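You operate a simulated robot arm through the tools that you are given. There is no shell and no other tool. Be economical: measure what you need, move in short steps, check, and stop when the job is done.

Carry out the task below with a simulated robot arm. There is one attempt and no reset: what you move stays moved.

TASK
Put the yellow tape roll on the drying stand away on the top of the grey stand.

The check looks at the end state, three seconds after you hand in, the way a careful person would. Anything else that was tipped, shoved, dropped, spilled or broken makes it a failure.

THE ROBOT
A 7-joint arm with a two-finger parallel gripper, fixed in place. Base frame: the origin is at the foot of the arm, x ahead of it, y to its left, z up; the work surface is at about z = 0. Lengths are in m, angles in rad, forces in N, time in s.
With the tool pointing down near the work surface it reaches from about 0.22 to 0.58 m from the base axis. Its first joint turns from -1.152 to 1.152 rad. Payload 2.5 kg.
The tool frame sits at the grasp point between the pads (the TCP): z along the fingers, y along the line on which they close. The tips reach 0.023 m beyond it. The gripper opens to 0.094 m. The fingers are 0.038 m wide and 0.01 m thick; the gripper's body (0.054 by 0.096 m) begins 0.039 m behind the TCP.
Orientation is told as [roll, pitch, yaw] about the base's x, y, z axes, in that order, counted from this pose: with the fingers straight down and closing along the base's y, the tool's x points along the base's -x, its y along +y and its z along -z.

THE INTERFACE
- The arm moves only by the tool move_arm. Its argument "targets" is a list of rows, each an object (a shift or turn left out is 0, a gripper value left out holds the last) with "grip": the gripper command, from -1 (shut) to 1 (fully open), values between in proportion; "delta_pos": the shift along the tool's x, y, z in m, a list of three; "delta_rot": the turn, a rotation vector about the tool's x, y, z in degrees, a list of three. In form: [{"grip": grip, "delta_pos": [x, y, z], "delta_rot": [ax, ay, az]}, ...]. A call has 1 to 10 rows; each row shifts and turns the commanded pose from where the row before left it, along the tool's axes as they then stand. Rows are played at 5 a second. More than 0.05 m and 0.15 rad between two rows, or a gripper value outside its range, and nothing of the call is played. Where a pose cannot be reached the arm comes as near as it can. A force on the tool above 40 N (or 10 N above the force at the start of the call, whichever is more), or a blocked arm, ends the call early, and 0.2 s more pass. Each finger travels about 0.108 m/s and halts on what it meets, pressing with about 44 N; the grip force reading is that of the motor and also rises with nothing between the fingers. The clock runs only during rows and for 0.2 s after the last one: add rows that do not move to give the fingers time. It gives the time, the measured TCP pose, the force on the tool (base axes), the opening and the grip force at its end, in the units of the frame above (readings bear some noise).
- Cameras (640 x 400 px; columns grow to the right, rows downward): "scene" is fixed at [0.1323, -0.4206, 0.5421]; the picture's right is [0.69, -0.73, 0.00], its down [-0.44, -0.41, -0.80] and it looks along [0.58, 0.55, -0.61] (base axes); focal length 284 px, centre (320, 200). "wrist" rides on the gripper at [0.086, 0.016, -0.074] in the tool frame; the picture's right is [-0.18, 0.98, 0.00], its down [-0.58, -0.11, -0.81] and it looks along [-0.79, -0.15, 0.59] (tool axes); focal length 243 px, centre (320, 200). There is no depth. A picture from a camera that has moved, and an enlarged one, comes with that camera's place and axes in the base frame and with its lens.
- camera(camera): a new picture of that camera. It takes no simulated time.
- enlarge(camera, box): a new picture of the part [left, top, right, bottom] of that camera's present view, enlarged. It takes no simulated time.
- job_done(): hands the job in; it is judged then, once.

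Work in short steps. Places have to be worked out from the pictures, the camera data and where the tool is seen: move nearer, look again, correct. Check each grasp and each placing, and mend what went wrong. You have 90 turns and 42 pictures in all, those below and enlarged ones among them. Open the gripper and draw the arm clear of the work before you hand the job in, unless the task says otherwise; then end with one line.

The tools are called as name(argument=value, ...) on one line, values as JSON. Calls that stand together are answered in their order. move_arm: Moves the arm, as the interface text tells. Its arguments: {"type":"object","properties":{"targets":{"type":"array","items":{"type":"object","properties":{"grip":{"type":"number"},"delta_pos":{"type":"array","items":{"type":"number"}},"delta_rot":{"type":"array","items":{"type":"number"}}}}}},"required":["targets"]} The other tools are called the same way: camera (camera) takes a picture; enlarge (camera, box) takes an enlarged picture of a part of a camera's view; job_done () hands the job in.

At the start:

```text
time: 0.0
eef_pos: [0.3081, -0.1252, 0.3697]
tcp_rot: [-0.001, -0.001, 0.002]
wrist_force: [0.0, -0.4, 0.4]
grip_width: 0.0939
finger_force: 0.0
```

scene: 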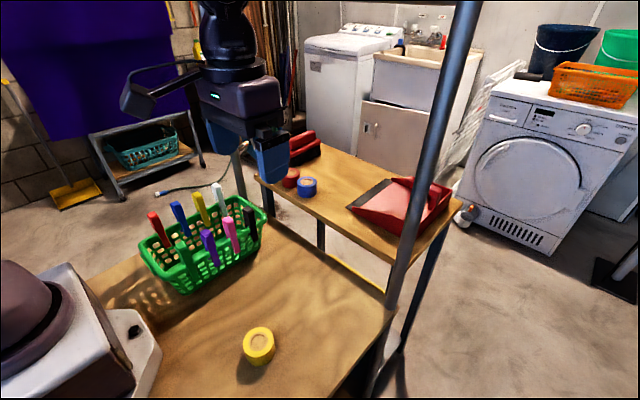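
wrist: 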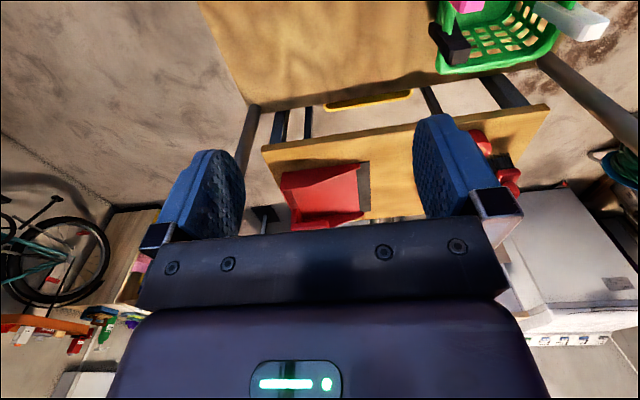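

The yellow roll looks to be near (0.24, -0.16) on the work surface. I can't identify the drying stand or the grey stand yet, so I'll look at the scene closer.

enlarge(camera="scene", box=[80, 160, 400, 400])

enlarge(camera="scene", box=[240, 100, 480, 250])

```text
1.67 times, centred on (240, 280) of scene
camera zoom: at [0.1323, -0.4206, 0.5421], right [0.69, -0.73, 0.0], down [-0.44, -0.41, -0.8], along [0.58, 0.55, -0.61], focal length 474 px, centre (453, 67)
```

zoom: 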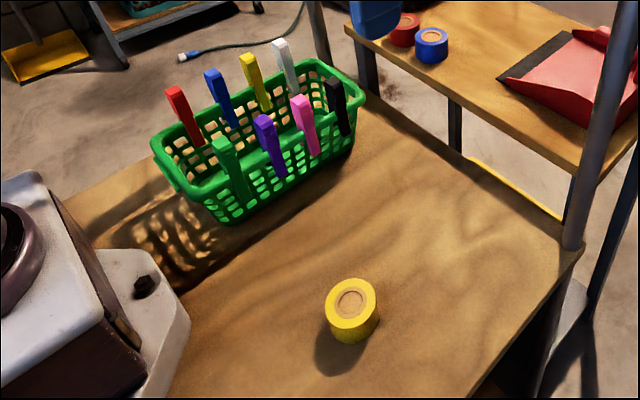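

```text
2.67 times, centred on (360, 175) of scene
camera zoom: at [0.1323, -0.4206, 0.5421], right [0.69, -0.73, 0.0], down [-0.44, -0.41, -0.8], along [0.58, 0.55, -0.61], focal length 758 px, centre (213, 267)
```

zoom: 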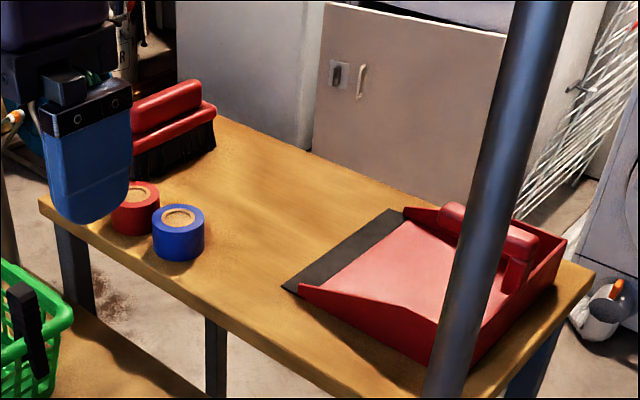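

The far table has grey legs and holds the red and blue rolls, and its near edge is at about x = 0.56, z = 0.03. To check for other stands I'll turn the wrist camera to the right side (-y).

move_arm(targets=[{"grip": 1, "delta_rot": [0, 0, 8]}, {"delta_rot": [0, 0, 8]}, {"delta_rot": [0, 0, 8]}, {"delta_rot": [0, 0, 8]}, {"delta_rot": [0, 0, 8]}, {"delta_rot": [0, 0, 8]}, {"delta_rot": [0, 0, 8]}, {"delta_rot": [0, 0, 8]}])

camera(camera="wrist")

```text
time: 1.8
eef_pos: [0.311, -0.1271, 0.3694]
tcp_rot: [-0.001, -0.001, -1.121]
wrist_force: [0.8, 0.5, -0.5]
grip_width: 0.0942
finger_force: 0.1
```

```text
37 pictures are left
camera wrist: at [0.2869, -0.0419, 0.4427], right [0.96, 0.26, 0.0], down [0.16, -0.57, 0.81], along [0.21, -0.78, -0.59], focal length 243 px, centre (320, 200)
```

wrist: 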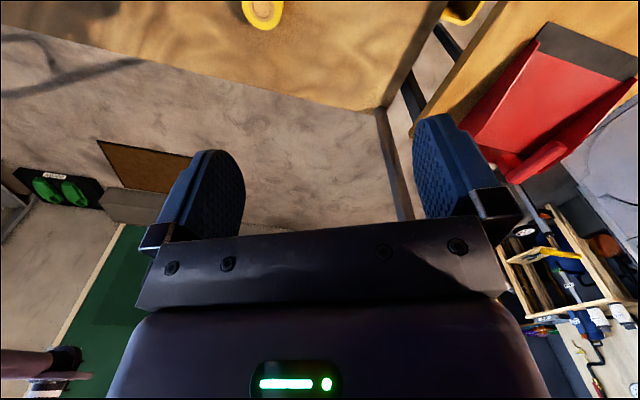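

No stand in reach on this side; the roll triangulates to about (0.237, -0.172). Next I'll turn to look left.

move_arm(targets=[{"delta_rot": [0, 0, -8]}, {"delta_rot": [0, 0, -8]}, {"delta_rot": [0, 0, -8]}, {"delta_rot": [0, 0, -8]}, {"delta_rot": [0, 0, -8]}, {"delta_rot": [0, 0, -8]}, {"delta_rot": [0, 0, -8]}, {"delta_rot": [0, 0, -8]}])

move_arm(targets=[{"delta_rot": [0, 0, -8]}, {"delta_rot": [0, 0, -8]}, {"delta_rot": [0, 0, -8]}, {"delta_rot": [0, 0, -8]}, {"delta_rot": [0, 0, -8]}, {"delta_rot": [0, 0, -8]}, {"delta_rot": [0, 0, -8]}])

camera(camera="wrist")

```text
time: 3.6
eef_pos: [0.3091, -0.1275, 0.3692]
tcp_rot: [0.0, -0.001, 0.001]
wrist_force: [0.4, 0.1, 0.6]
grip_width: 0.0942
finger_force: 0.0
```

```text
time: 5.2
eef_pos: [0.3097, -0.1264, 0.3685]
tcp_rot: [0.0, 0.001, 0.98]
wrist_force: [0.5, -0.3, -0.4]
grip_width: 0.094
finger_force: 0.1
```

```text
36 pictures are left
camera wrist: at [0.2474, -0.1892, 0.4425], right [-0.71, 0.7, 0.0], down [0.41, 0.42, 0.81], along [0.56, 0.58, -0.59], focal length 243 px, centre (320, 200)
```

wrist: 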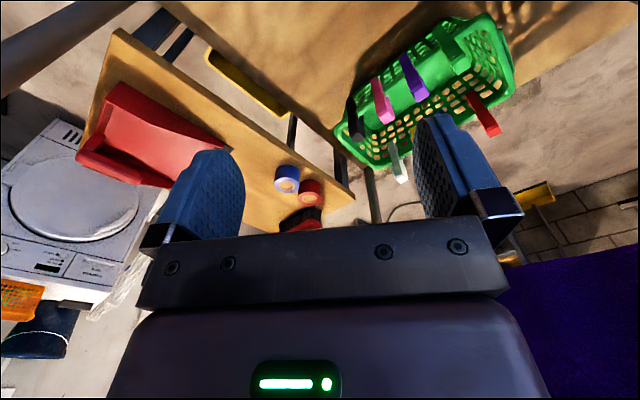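

The far stand is the only other one in reach. I'll zoom in on it and on the gap, to check the lower shelf and pin down its top height.

enlarge(camera="wrist", box=[70, 0, 390, 240])

enlarge(camera="scene", box=[280, 180, 520, 400])

```text
1.67 times, centred on (230, 120) of wrist
camera zoom: at [0.2474, -0.1892, 0.4425], right [-0.71, 0.7, 0.0], down [0.41, 0.42, 0.81], along [0.56, 0.58, -0.59], focal length 404 px, centre (470, 333)
```

zoom: 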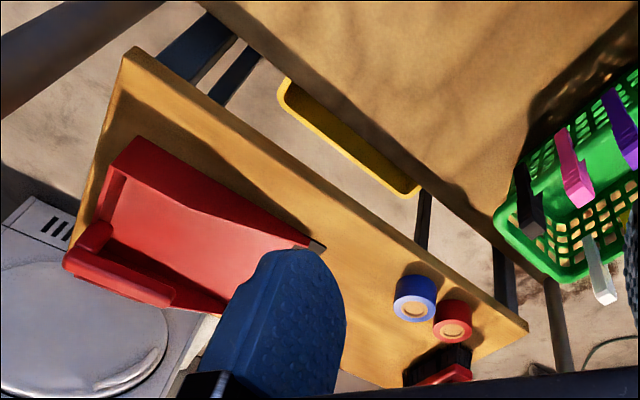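

```text
1.82 times, centred on (400, 290) of scene
camera zoom: at [0.1323, -0.4206, 0.5421], right [0.69, -0.73, 0.0], down [-0.44, -0.41, -0.8], along [0.58, 0.55, -0.61], focal length 517 px, centre (174, 36)
```

zoom: 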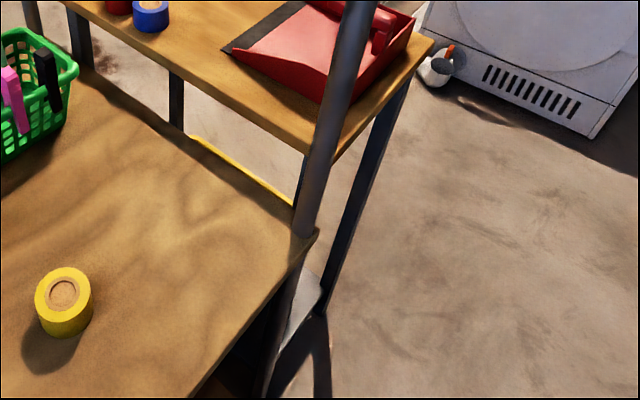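

The yellow tray in the gap is low and separate, so the target is the top of the grey-legged stand. Triangulated:
- **Stand top:** near edge at x ≈ 0.514, y from -0.28 to 0.20, z ≈ 0.085.
- **Blue roll:** (0.567, 0.04).
- **Dustpan lip:** y ≈ -0.087.
- **Free spot:** about (0.556, -0.037).

I'll turn to yaw 90° so the fingers close along x, and move above the yellow roll.

move_arm(targets=[{"delta_rot": [0, 0, -8.4]}, {"delta_rot": [0, 0, -8.4]}, {"delta_rot": [0, 0, -8.4]}, {"delta_rot": [0, 0, -8.6]}, {"delta_pos": [0.011, 0.018, 0.04]}, {"delta_pos": [0.011, 0.018, 0.04]}, {"delta_pos": [0.011, 0.018, 0.04]}, {"delta_pos": [0.011, 0.018, 0.04]}, {"delta_pos": [0, 0, 0.04]}, {}])

camera(camera="wrist")

camera(camera="scene")

```text
time: 7.4
eef_pos: [0.2392, -0.1701, 0.1677]
tcp_rot: [-0.001, 0.0, 1.568]
wrist_force: [0.0, 0.1, -1.0]
grip_width: 0.0941
finger_force: 0.1
```

```text
33 pictures are left
camera wrist: at [0.2228, -0.257, 0.2414], right [-0.98, 0.19, 0.0], down [0.11, 0.58, 0.81], along [0.15, 0.79, -0.59], focal length 243 px, centre (320, 200)
```

wrist: 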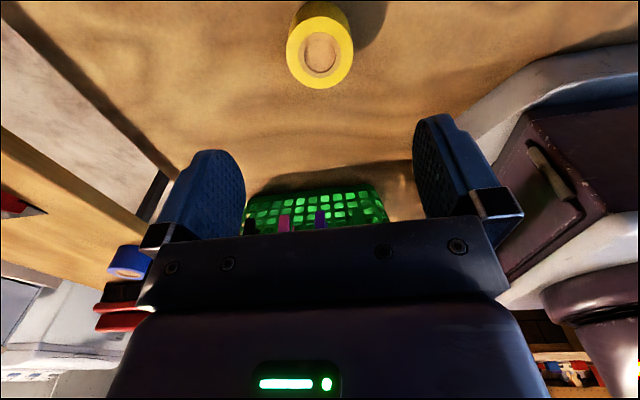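

```text
32 pictures are left
```

scene: 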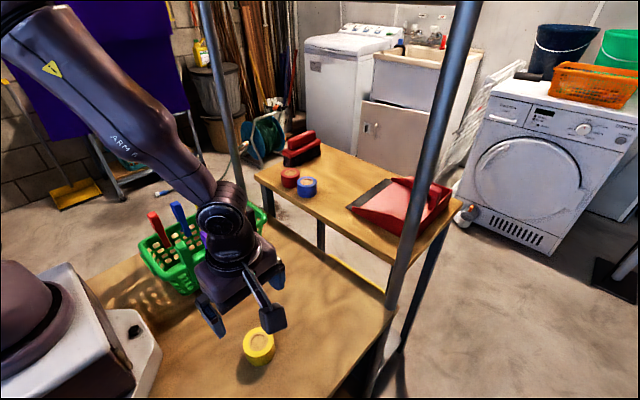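

The roll is at (0.239, -0.172), centred under the fingers. I'll descend to z ≈ 0.03 with the gripper open.

move_arm(targets=[{"delta_pos": [0.002, 0, 0.035]}, {"delta_pos": [0, 0, 0.035]}, {"delta_pos": [0, 0, 0.035]}, {"delta_pos": [0, 0, 0.02]}, {"delta_pos": [0, 0, 0.012]}, {}])

enlarge(camera="scene", box=[160, 250, 360, 400])

```text
time: 8.8
eef_pos: [0.2385, -0.1704, 0.0341]
tcp_rot: [0.001, 0.001, 1.568]
wrist_force: [0.3, 0.2, -0.3]
grip_width: 0.0938
finger_force: 0.1
```

```text
2.67 times, centred on (260, 325) of scene
camera zoom: at [0.1323, -0.4206, 0.5421], right [0.69, -0.73, 0.0], down [-0.44, -0.41, -0.8], along [0.58, 0.55, -0.61], focal length 758 px, centre (480, -133)
```

zoom: 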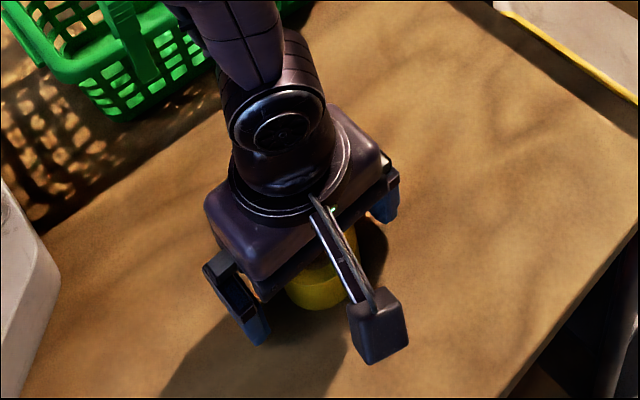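

The roll sits between the fingers. I'll go 5 mm lower and close.

move_arm(targets=[{"delta_pos": [0, 0, 0.005]}, {}, {"grip": -1}, {}, {}, {}])

```text
time: 10.2
eef_pos: [0.2376, -0.1705, 0.0287]
tcp_rot: [0.0, -0.001, 1.566]
wrist_force: [0.0, 0.0, 2.1]
grip_width: 0.0518
finger_force: 44.5
```

It's gripped at a width of 52 mm. I'll lift it straight up to z ≈ 0.22.

move_arm(targets=[{"delta_pos": [0, 0, -0.02]}, {"delta_pos": [0, 0, -0.045]}, {"delta_pos": [0, 0, -0.045]}, {"delta_pos": [0, 0, -0.045]}, {"delta_pos": [0, 0, -0.035]}, {}])

camera(camera="wrist")

```text
time: 11.6
eef_pos: [0.24, -0.1738, 0.2198]
tcp_rot: [0.001, 0.001, 1.568]
wrist_force: [-0.2, -0.5, -0.5]
grip_width: 0.0
finger_force: 42.2
```

```text
30 pictures are left
camera wrist: at [0.2223, -0.26, 0.2928], right [-0.98, 0.19, 0.0], down [0.11, 0.58, 0.81], along [0.15, 0.79, -0.59], focal length 243 px, centre (320, 200)
```

wrist: 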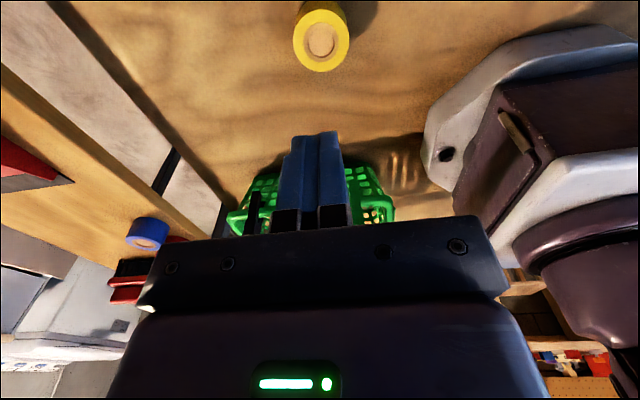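

The grip slipped off during the lift; the roll is still upright near (0.240, -0.167). I'll look closely at its height and position before another try.

enlarge(camera="wrist", box=[240, 0, 400, 100])

enlarge(camera="scene", box=[200, 300, 328, 380])

```text
4.00 times, centred on (320, 50) of wrist
camera zoom: at [0.2223, -0.26, 0.2928], right [-0.98, 0.19, 0.0], down [0.11, 0.58, 0.81], along [0.15, 0.79, -0.59], focal length 970 px, centre (320, 800)
```

zoom: 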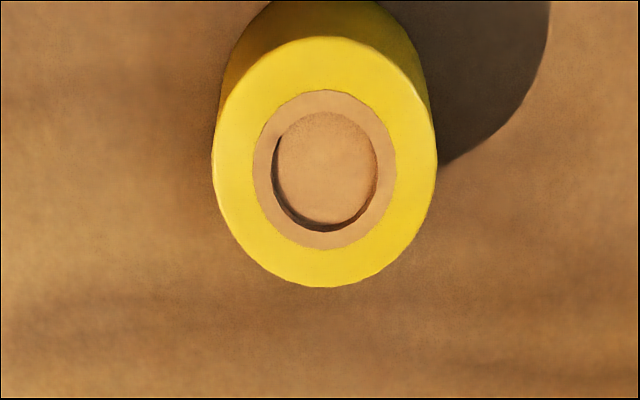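

```text
5.00 times, centred on (264, 340) of scene
camera zoom: at [0.1323, -0.4206, 0.5421], right [0.69, -0.73, 0.0], down [-0.44, -0.41, -0.8], along [0.58, 0.55, -0.61], focal length 1422 px, centre (600, -500)
```

zoom: 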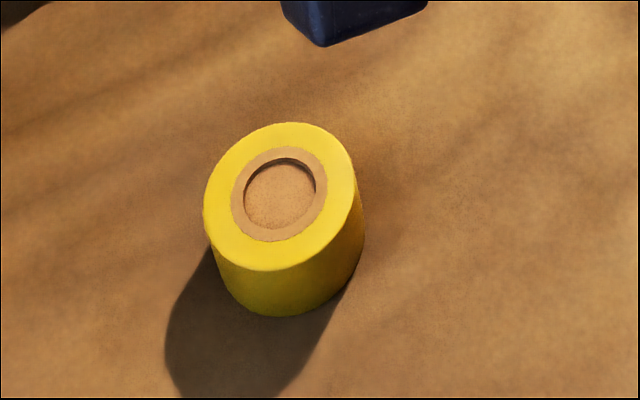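

The roll top is at z ≈ 0.04 and its centre at about (0.240, -0.169), so the earlier grasp covered it and the lift was probably too brisk. I'll open, re-centre, go down and grip again with a longer wait, then lift slowly.

move_arm(targets=[{"grip": 1, "delta_pos": [-0.003, 0, 0]}, {}, {"delta_pos": [0, 0, 0.045]}, {"delta_pos": [0, 0, 0.045]}, {"delta_pos": [0, 0, 0.045]}, {"delta_pos": [0, 0, 0.03]}, {"delta_pos": [0, 0, 0.015]}, {"delta_pos": [0, 0, 0.012]}, {}])

move_arm(targets=[{"grip": -1}, {}, {}, {}, {}])

move_arm(targets=[{"delta_pos": [0, 0, -0.003]}, {"delta_pos": [0, 0, -0.003]}, {"delta_pos": [0, 0, -0.004]}, {"delta_pos": [0, 0, -0.005]}, {}])

enlarge(camera="scene", box=[160, 250, 360, 400])

```text
time: 13.6
eef_pos: [0.237, -0.17, 0.0249]
tcp_rot: [-0.001, 0.001, 1.567]
wrist_force: [-0.1, -0.4, 0.3]
grip_width: 0.094
finger_force: 0.0
```

```text
time: 14.8
eef_pos: [0.236, -0.1692, 0.0253]
tcp_rot: [-0.001, 0.001, 1.567]
wrist_force: [0.2, -0.6, 1.0]
grip_width: 0.0519
finger_force: 43.9
```

```text
time: 16.0
eef_pos: [0.2366, -0.1708, 0.0411]
tcp_rot: [0.001, 0.0, 1.566]
wrist_force: [1.0, 0.3, -0.9]
grip_width: 0.0523
finger_force: 44.1
```

```text
2.67 times, centred on (260, 325) of scene
camera zoom: at [0.1323, -0.4206, 0.5421], right [0.69, -0.73, 0.0], down [-0.44, -0.41, -0.8], along [0.58, 0.55, -0.61], focal length 758 px, centre (480, -133)
```

zoom: 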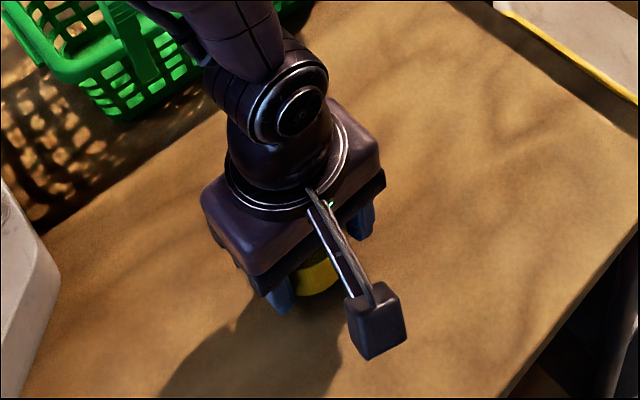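

Width still reads 52 mm after a 15 mm rise. I'll continue slowly and look again.

move_arm(targets=[{"delta_pos": [0, 0, -0.008]}, {"delta_pos": [0, 0, -0.01]}, {"delta_pos": [0, 0, -0.01]}, {"delta_pos": [0, 0, -0.01]}, {"delta_pos": [0, 0, -0.008]}, {}])

enlarge(camera="scene", box=[160, 250, 360, 400])

```text
time: 17.4
eef_pos: [0.2363, -0.1706, 0.0869]
tcp_rot: [0.001, -0.001, 1.567]
wrist_force: [-0.1, 0.6, -0.7]
grip_width: 0.0519
finger_force: 44.1
```

```text
2.67 times, centred on (260, 325) of scene
camera zoom: at [0.1323, -0.4206, 0.5421], right [0.69, -0.73, 0.0], down [-0.44, -0.41, -0.8], along [0.58, 0.55, -0.61], focal length 758 px, centre (480, -133)
```

zoom: 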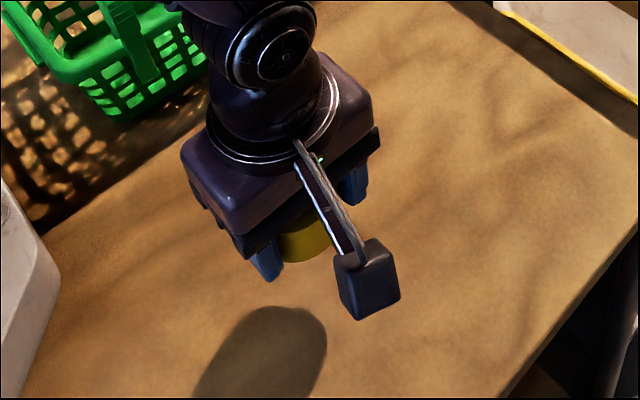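

It's held and off the table this time. I'll lift gently to z ≈ 0.2.

move_arm(targets=[{"delta_pos": [0, 0, -0.008]}, {"delta_pos": [0, 0, -0.012]}, {"delta_pos": [0, 0, -0.015]}, {"delta_pos": [0, 0, -0.015]}, {"delta_pos": [0, 0, -0.015]}, {"delta_pos": [0, 0, -0.015]}, {"delta_pos": [0, 0, -0.015]}, {"delta_pos": [0, 0, -0.012]}, {"delta_pos": [0, 0, -0.006]}, {}])

move_arm(targets=[{"delta_pos": [-0.003, -0.006, 0]}, {"delta_pos": [-0.006, -0.013, 0]}, {"delta_pos": [-0.008, -0.018, 0]}, {"delta_pos": [-0.008, -0.018, 0]}, {"delta_pos": [-0.008, -0.018, 0]}, {"delta_pos": [-0.008, -0.018, 0]}, {"delta_pos": [-0.008, -0.018, 0]}, {"delta_pos": [-0.006, -0.013, 0]}, {"delta_pos": [-0.003, -0.006, 0]}, {}])

camera(camera="wrist")

camera(camera="scene")

```text
time: 19.6
eef_pos: [0.2376, -0.1697, 0.1978]
tcp_rot: [0.0, 0.0, 1.566]
wrist_force: [1.0, -0.2, -1.3]
grip_width: 0.0519
finger_force: 44.7
```

```text
time: 21.8
eef_pos: [0.3662, -0.1117, 0.1996]
tcp_rot: [0.0, 0.001, 1.566]
wrist_force: [-0.3, -0.3, -0.3]
grip_width: 0.0519
finger_force: 44.2
```

```text
25 pictures are left
camera wrist: at [0.3496, -0.1982, 0.2736], right [-0.98, 0.19, 0.0], down [0.11, 0.58, 0.81], along [0.15, 0.79, -0.59], focal length 243 px, centre (320, 200)
```

wrist: 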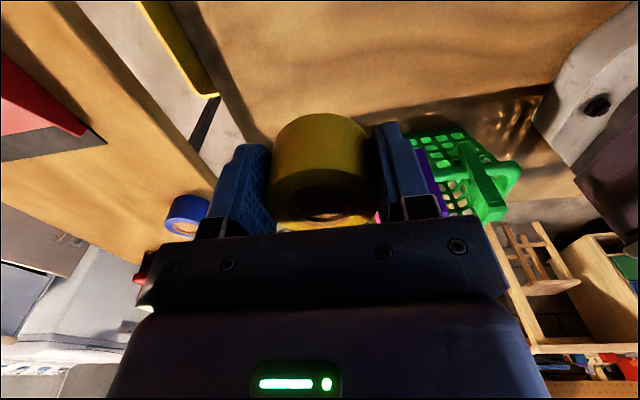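

```text
24 pictures are left
```

scene: 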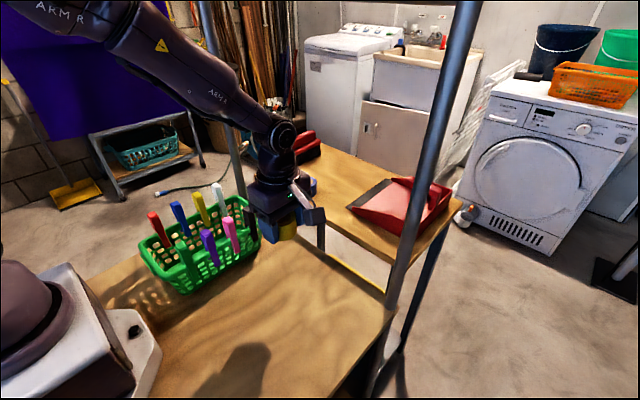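

The roll is held well. I'll carry on to about x = 0.51, y = -0.05.

move_arm(targets=[{"delta_pos": [-0.003, -0.006, 0]}, {"delta_pos": [-0.006, -0.013, 0]}, {"delta_pos": [-0.008, -0.02, 0]}, {"delta_pos": [-0.008, -0.02, 0]}, {"delta_pos": [-0.008, -0.02, 0]}, {"delta_pos": [-0.008, -0.02, 0]}, {"delta_pos": [-0.008, -0.02, 0]}, {"delta_pos": [-0.008, -0.017, 0]}, {"delta_pos": [-0.004, -0.008, 0]}, {}])

camera(camera="wrist")

camera(camera="scene")

```text
time: 24.0
eef_pos: [0.5095, -0.0494, 0.1991]
tcp_rot: [-0.001, 0.0, 1.568]
wrist_force: [-0.3, -0.1, -0.2]
grip_width: 0.0518
finger_force: 44.5
```

```text
23 pictures are left
camera wrist: at [0.4933, -0.1367, 0.273], right [-0.98, 0.19, 0.0], down [0.11, 0.58, 0.81], along [0.15, 0.79, -0.59], focal length 243 px, centre (320, 200)
```

wrist: 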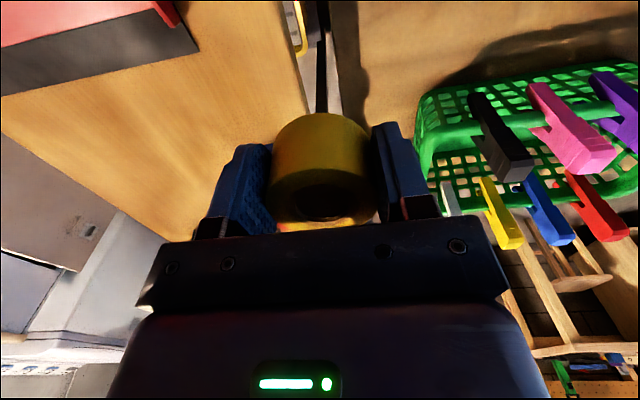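

```text
22 pictures are left
```

scene: 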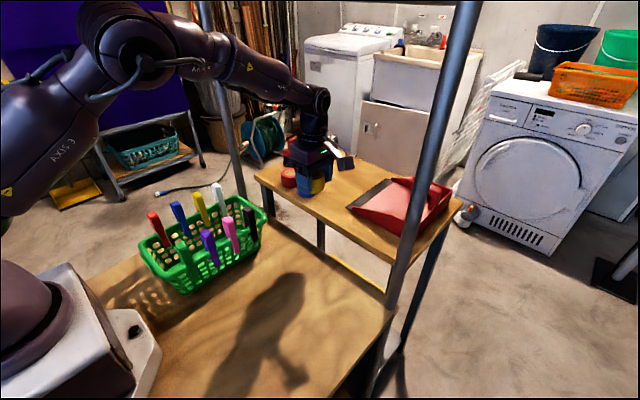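

The near-edge estimates disagree (0.50–0.53), so I'll zoom in to measure the stand's edge and height before placing.

enlarge(camera="scene", box=[250, 150, 410, 250])

enlarge(camera="wrist", box=[160, 0, 360, 125])

```text
4.00 times, centred on (330, 200) of scene
camera zoom: at [0.1323, -0.4206, 0.5421], right [0.69, -0.73, 0.0], down [-0.44, -0.41, -0.8], along [0.58, 0.55, -0.61], focal length 1138 px, centre (280, 200)
```

zoom: 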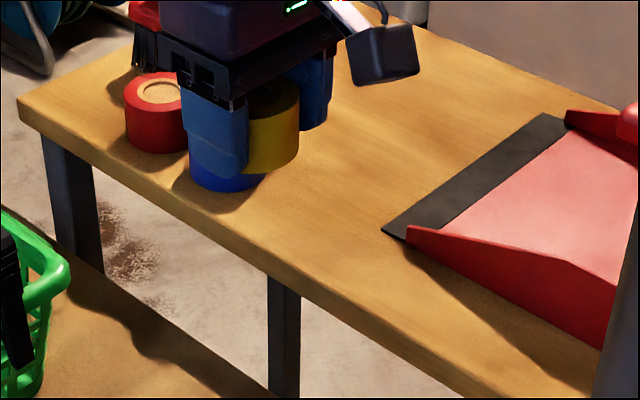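

```text
3.20 times, centred on (260, 62) of wrist
camera zoom: at [0.4933, -0.1367, 0.273], right [-0.98, 0.19, 0.0], down [0.11, 0.58, 0.81], along [0.15, 0.79, -0.59], focal length 776 px, centre (512, 640)
```

zoom: 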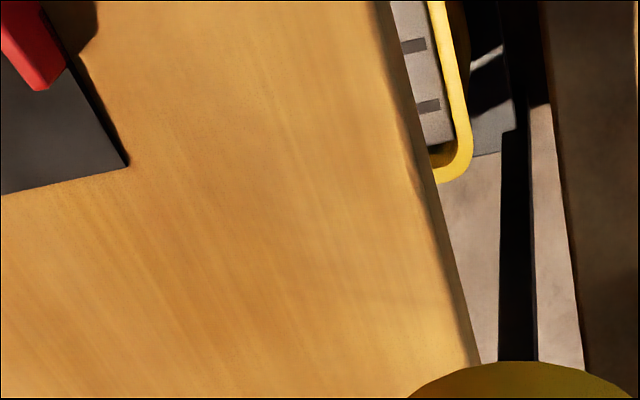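

Refined: stand edge at x ≈ 0.526, top z ≈ 0.09, lip corner (0.583, -0.083). The target becomes (0.572, -0.035); I'll move over it.

move_arm(targets=[{"delta_pos": [-0.002, -0.008, 0]}, {"delta_pos": [-0.003, -0.014, 0]}, {"delta_pos": [-0.003, -0.014, 0]}, {"delta_pos": [-0.003, -0.014, 0]}, {"delta_pos": [-0.003, -0.012, 0]}, {}, {}])

camera(camera="wrist")

```text
time: 25.6
eef_pos: [0.5714, -0.0359, 0.1999]
tcp_rot: [0.0, -0.001, 1.565]
wrist_force: [0.9, -0.4, -0.5]
grip_width: 0.0518
finger_force: 44.1
```

```text
19 pictures are left
camera wrist: at [0.5552, -0.1232, 0.2736], right [-0.98, 0.19, 0.0], down [0.11, 0.58, 0.81], along [0.15, 0.79, -0.59], focal length 243 px, centre (320, 200)
```

wrist: 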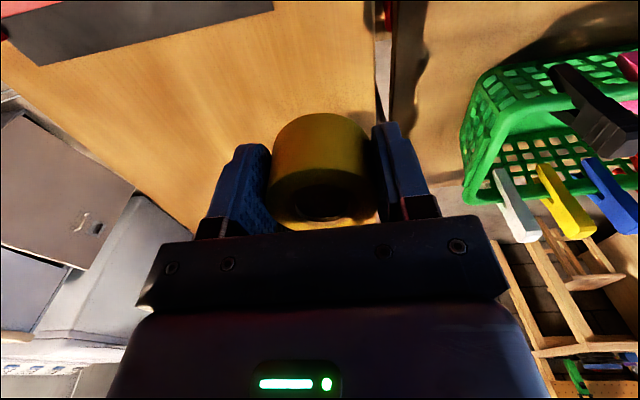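

The reach is fine and the spot is clear. I'll descend to z ≈ 0.135 and look.

move_arm(targets=[{"delta_pos": [0, 0, 0.008]}, {"delta_pos": [0, 0, 0.013]}, {"delta_pos": [0, 0, 0.015]}, {"delta_pos": [0, 0, 0.015]}, {"delta_pos": [0, 0, 0.01]}, {"delta_pos": [0, 0, 0.004]}, {}])

enlarge(camera="scene", box=[250, 130, 410, 230])

camera(camera="wrist")

```text
time: 27.2
eef_pos: [0.5731, -0.0379, 0.1349]
tcp_rot: [0.0, 0.0, 1.568]
wrist_force: [-0.1, 0.1, -1.0]
grip_width: 0.0518
finger_force: 43.6
```

```text
4.00 times, centred on (330, 180) of scene
camera zoom: at [0.1323, -0.4206, 0.5421], right [0.69, -0.73, 0.0], down [-0.44, -0.41, -0.8], along [0.58, 0.55, -0.61], focal length 1138 px, centre (280, 280)
```

zoom: 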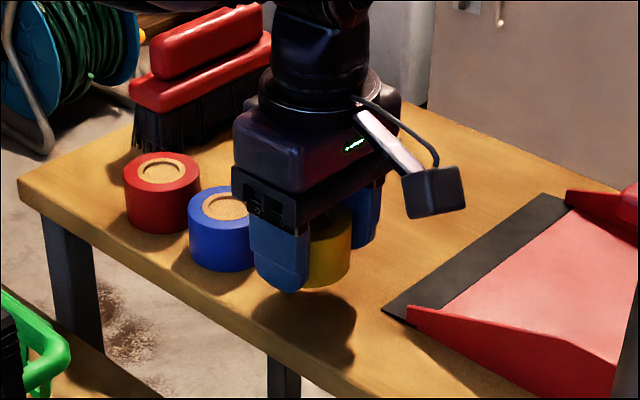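

```text
17 pictures are left
camera wrist: at [0.5558, -0.1246, 0.2075], right [-0.98, 0.19, 0.0], down [0.11, 0.58, 0.81], along [0.15, 0.79, -0.59], focal length 243 px, centre (320, 200)
```

wrist: 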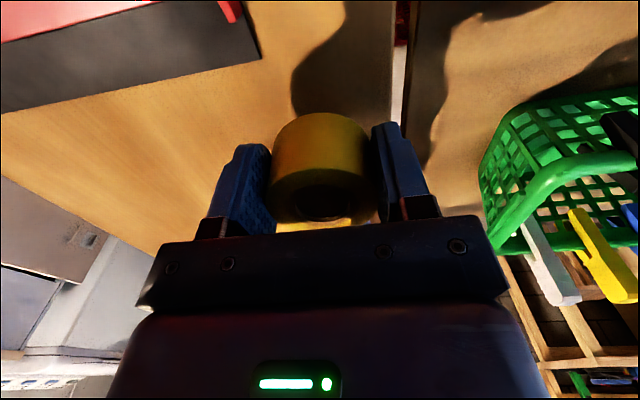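

Clear of the blue roll and dustpan. I'll lower in small steps, watching for contact.

move_arm(targets=[{"delta_pos": [0, 0, 0.005]}, {"delta_pos": [0, 0, 0.005]}, {"delta_pos": [0, 0, 0.003]}, {}])

move_arm(targets=[{"delta_pos": [0, 0, 0.002]}, {"delta_pos": [0, 0, 0.002]}, {}])

```text
time: 28.2
eef_pos: [0.5723, -0.0378, 0.1205]
tcp_rot: [0.0, 0.001, 1.566]
wrist_force: [-1.3, -0.8, -0.3]
grip_width: 0.0516
finger_force: 43.8
```

```text
time: 29.0
eef_pos: [0.572, -0.0372, 0.1181]
tcp_rot: [0.001, 0.0, 1.567]
wrist_force: [-0.4, -0.1, -0.7]
grip_width: 0.0519
finger_force: 43.4
```

No contact yet; I'll go on in 2 mm steps.

move_arm(targets=[{"delta_pos": [0, 0, 0.002]}, {"delta_pos": [0, 0, 0.002]}, {}])

enlarge(camera="scene", box=[282, 160, 378, 220])

```text
time: 29.8
eef_pos: [0.5727, -0.036, 0.1135]
tcp_rot: [0.0, 0.0, 1.566]
wrist_force: [-0.1, 0.3, -0.6]
grip_width: 0.0518
finger_force: 44.5
```

```text
6.67 times, centred on (330, 190) of scene
camera zoom: at [0.1323, -0.4206, 0.5421], right [0.69, -0.73, 0.0], down [-0.44, -0.41, -0.8], along [0.58, 0.55, -0.61], focal length 1896 px, centre (253, 267)
```

zoom: 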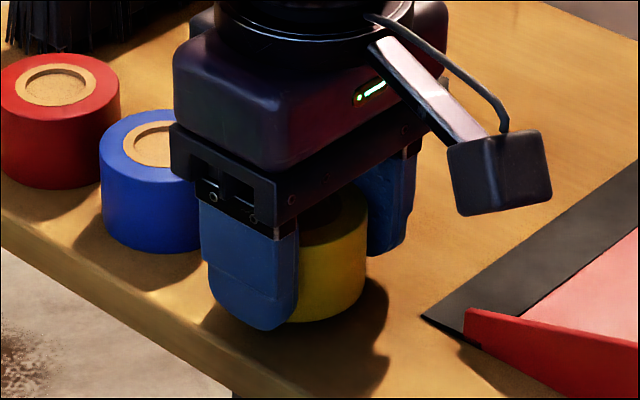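

Still a few mm of gap. I'll keep lowering slowly.

move_arm(targets=[{"delta_pos": [0, 0, 0.002]}, {"delta_pos": [0, 0, 0.002]}, {}])

move_arm(targets=[{"delta_pos": [0, 0, 0.0015]}, {"delta_pos": [0, 0, 0.0015]}, {}])

```text
time: 30.6
eef_pos: [0.5716, -0.0368, 0.1085]
tcp_rot: [0.0, -0.001, 1.567]
wrist_force: [0.9, -0.5, -0.8]
grip_width: 0.0516
finger_force: 44.5
```

```text
time: 31.4
eef_pos: [0.5715, -0.0379, 0.1051]
tcp_rot: [0.0, 0.0, 1.566]
wrist_force: [0.4, -0.7, 2.4]
grip_width: 0.052
finger_force: 44.2
```

The z force rose to +2.4 N, so contact may have begun. I'll go one more mm and check.

move_arm(targets=[{"delta_pos": [0, 0, 0.001]}, {}])

enlarge(camera="scene", box=[282, 160, 378, 220])

```text
time: 32.0
eef_pos: [0.573, -0.0366, 0.1053]
tcp_rot: [-0.003, 0.0, 1.567]
wrist_force: [-2.2, -2.3, 7.9]
grip_width: 0.0518
finger_force: 44.5
```

```text
6.67 times, centred on (330, 190) of scene
camera zoom: at [0.1322, -0.4206, 0.5421], right [0.69, -0.73, 0.0], down [-0.44, -0.41, -0.8], along [0.58, 0.55, -0.61], focal length 1896 px, centre (253, 267)
```

zoom: 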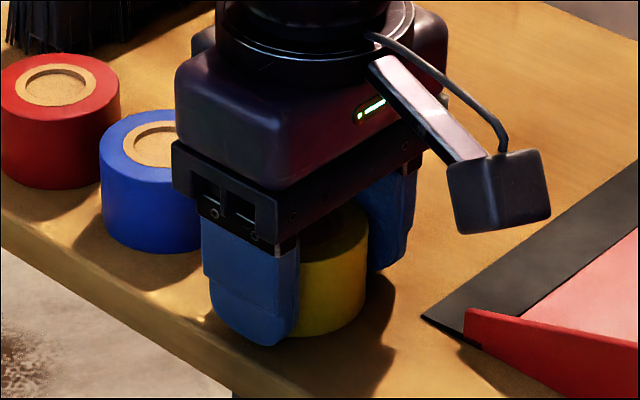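

Contact is clear at 7.9 N. I'll open partway with both fingers, then rise straight up.

move_arm(targets=[{"grip": 0.5}, {}, {}])

enlarge(camera="scene", box=[282, 160, 378, 220])

```text
time: 32.8
eef_pos: [0.5721, -0.0357, 0.1051]
tcp_rot: [0.002, -0.001, 1.566]
wrist_force: [0.1, 0.4, 0.5]
grip_width: 0.0707
finger_force: 0.0
```

```text
6.67 times, centred on (330, 190) of scene
camera zoom: at [0.1323, -0.4206, 0.5421], right [0.69, -0.73, 0.0], down [-0.44, -0.41, -0.8], along [0.58, 0.55, -0.61], focal length 1896 px, centre (253, 267)
```

zoom: 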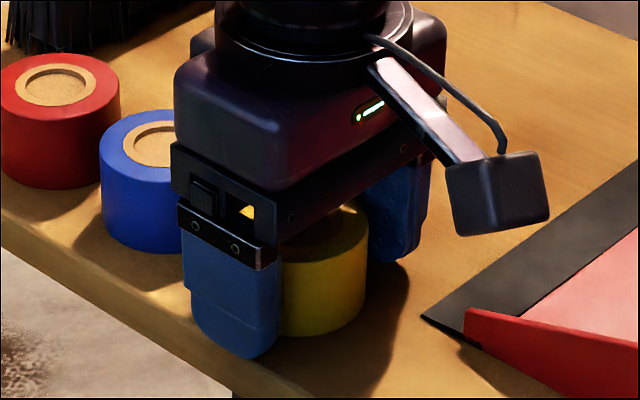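

The roll is released and standing. I'll raise straight up, then retract.

move_arm(targets=[{"delta_pos": [0, 0, -0.01]}, {"delta_pos": [0, 0, -0.02]}, {"delta_pos": [0, 0, -0.03]}, {"delta_pos": [0, 0, -0.03]}, {"delta_pos": [0, 0, -0.03]}, {"grip": 1, "delta_pos": [0, 0.04, 0]}, {"delta_pos": [0, 0.04, 0]}, {"delta_pos": [0, 0.04, -0.02]}, {"delta_pos": [0, 0.04, -0.02]}, {}])

camera(camera="scene")

enlarge(camera="scene", box=[250, 130, 410, 230])

```text
time: 35.0
eef_pos: [0.4104, -0.0384, 0.2665]
tcp_rot: [-0.001, 0.0, 1.568]
wrist_force: [-0.5, 0.4, -0.1]
grip_width: 0.0939
finger_force: 0.1
```

```text
13 pictures are left
```

scene: 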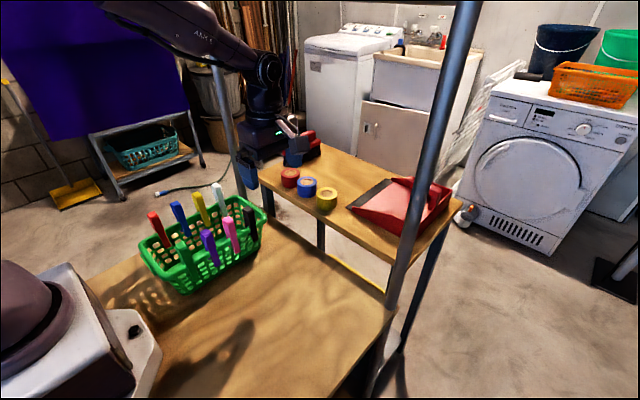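

```text
4.00 times, centred on (330, 180) of scene
camera zoom: at [0.1323, -0.4206, 0.5421], right [0.69, -0.73, 0.0], down [-0.44, -0.41, -0.8], along [0.58, 0.55, -0.61], focal length 1138 px, centre (280, 280)
```

zoom: 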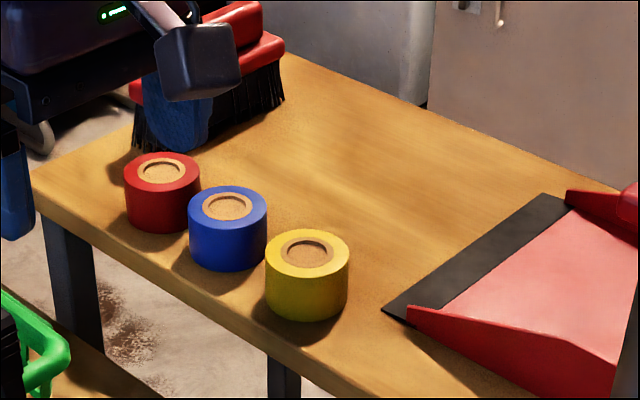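

The yellow roll stands flat on the stand top in line with the others, nothing else has moved, and the arm is clear. I'm handing in.

job_done()

```text
The job is handed in.
```

The yellow tape roll is standing upright on top of the grey stand, beside the blue and red rolls. The first lift slipped, but the roll stayed upright and the second held. In the last pictures nothing else had moved, and the arm was clear with the gripper open.
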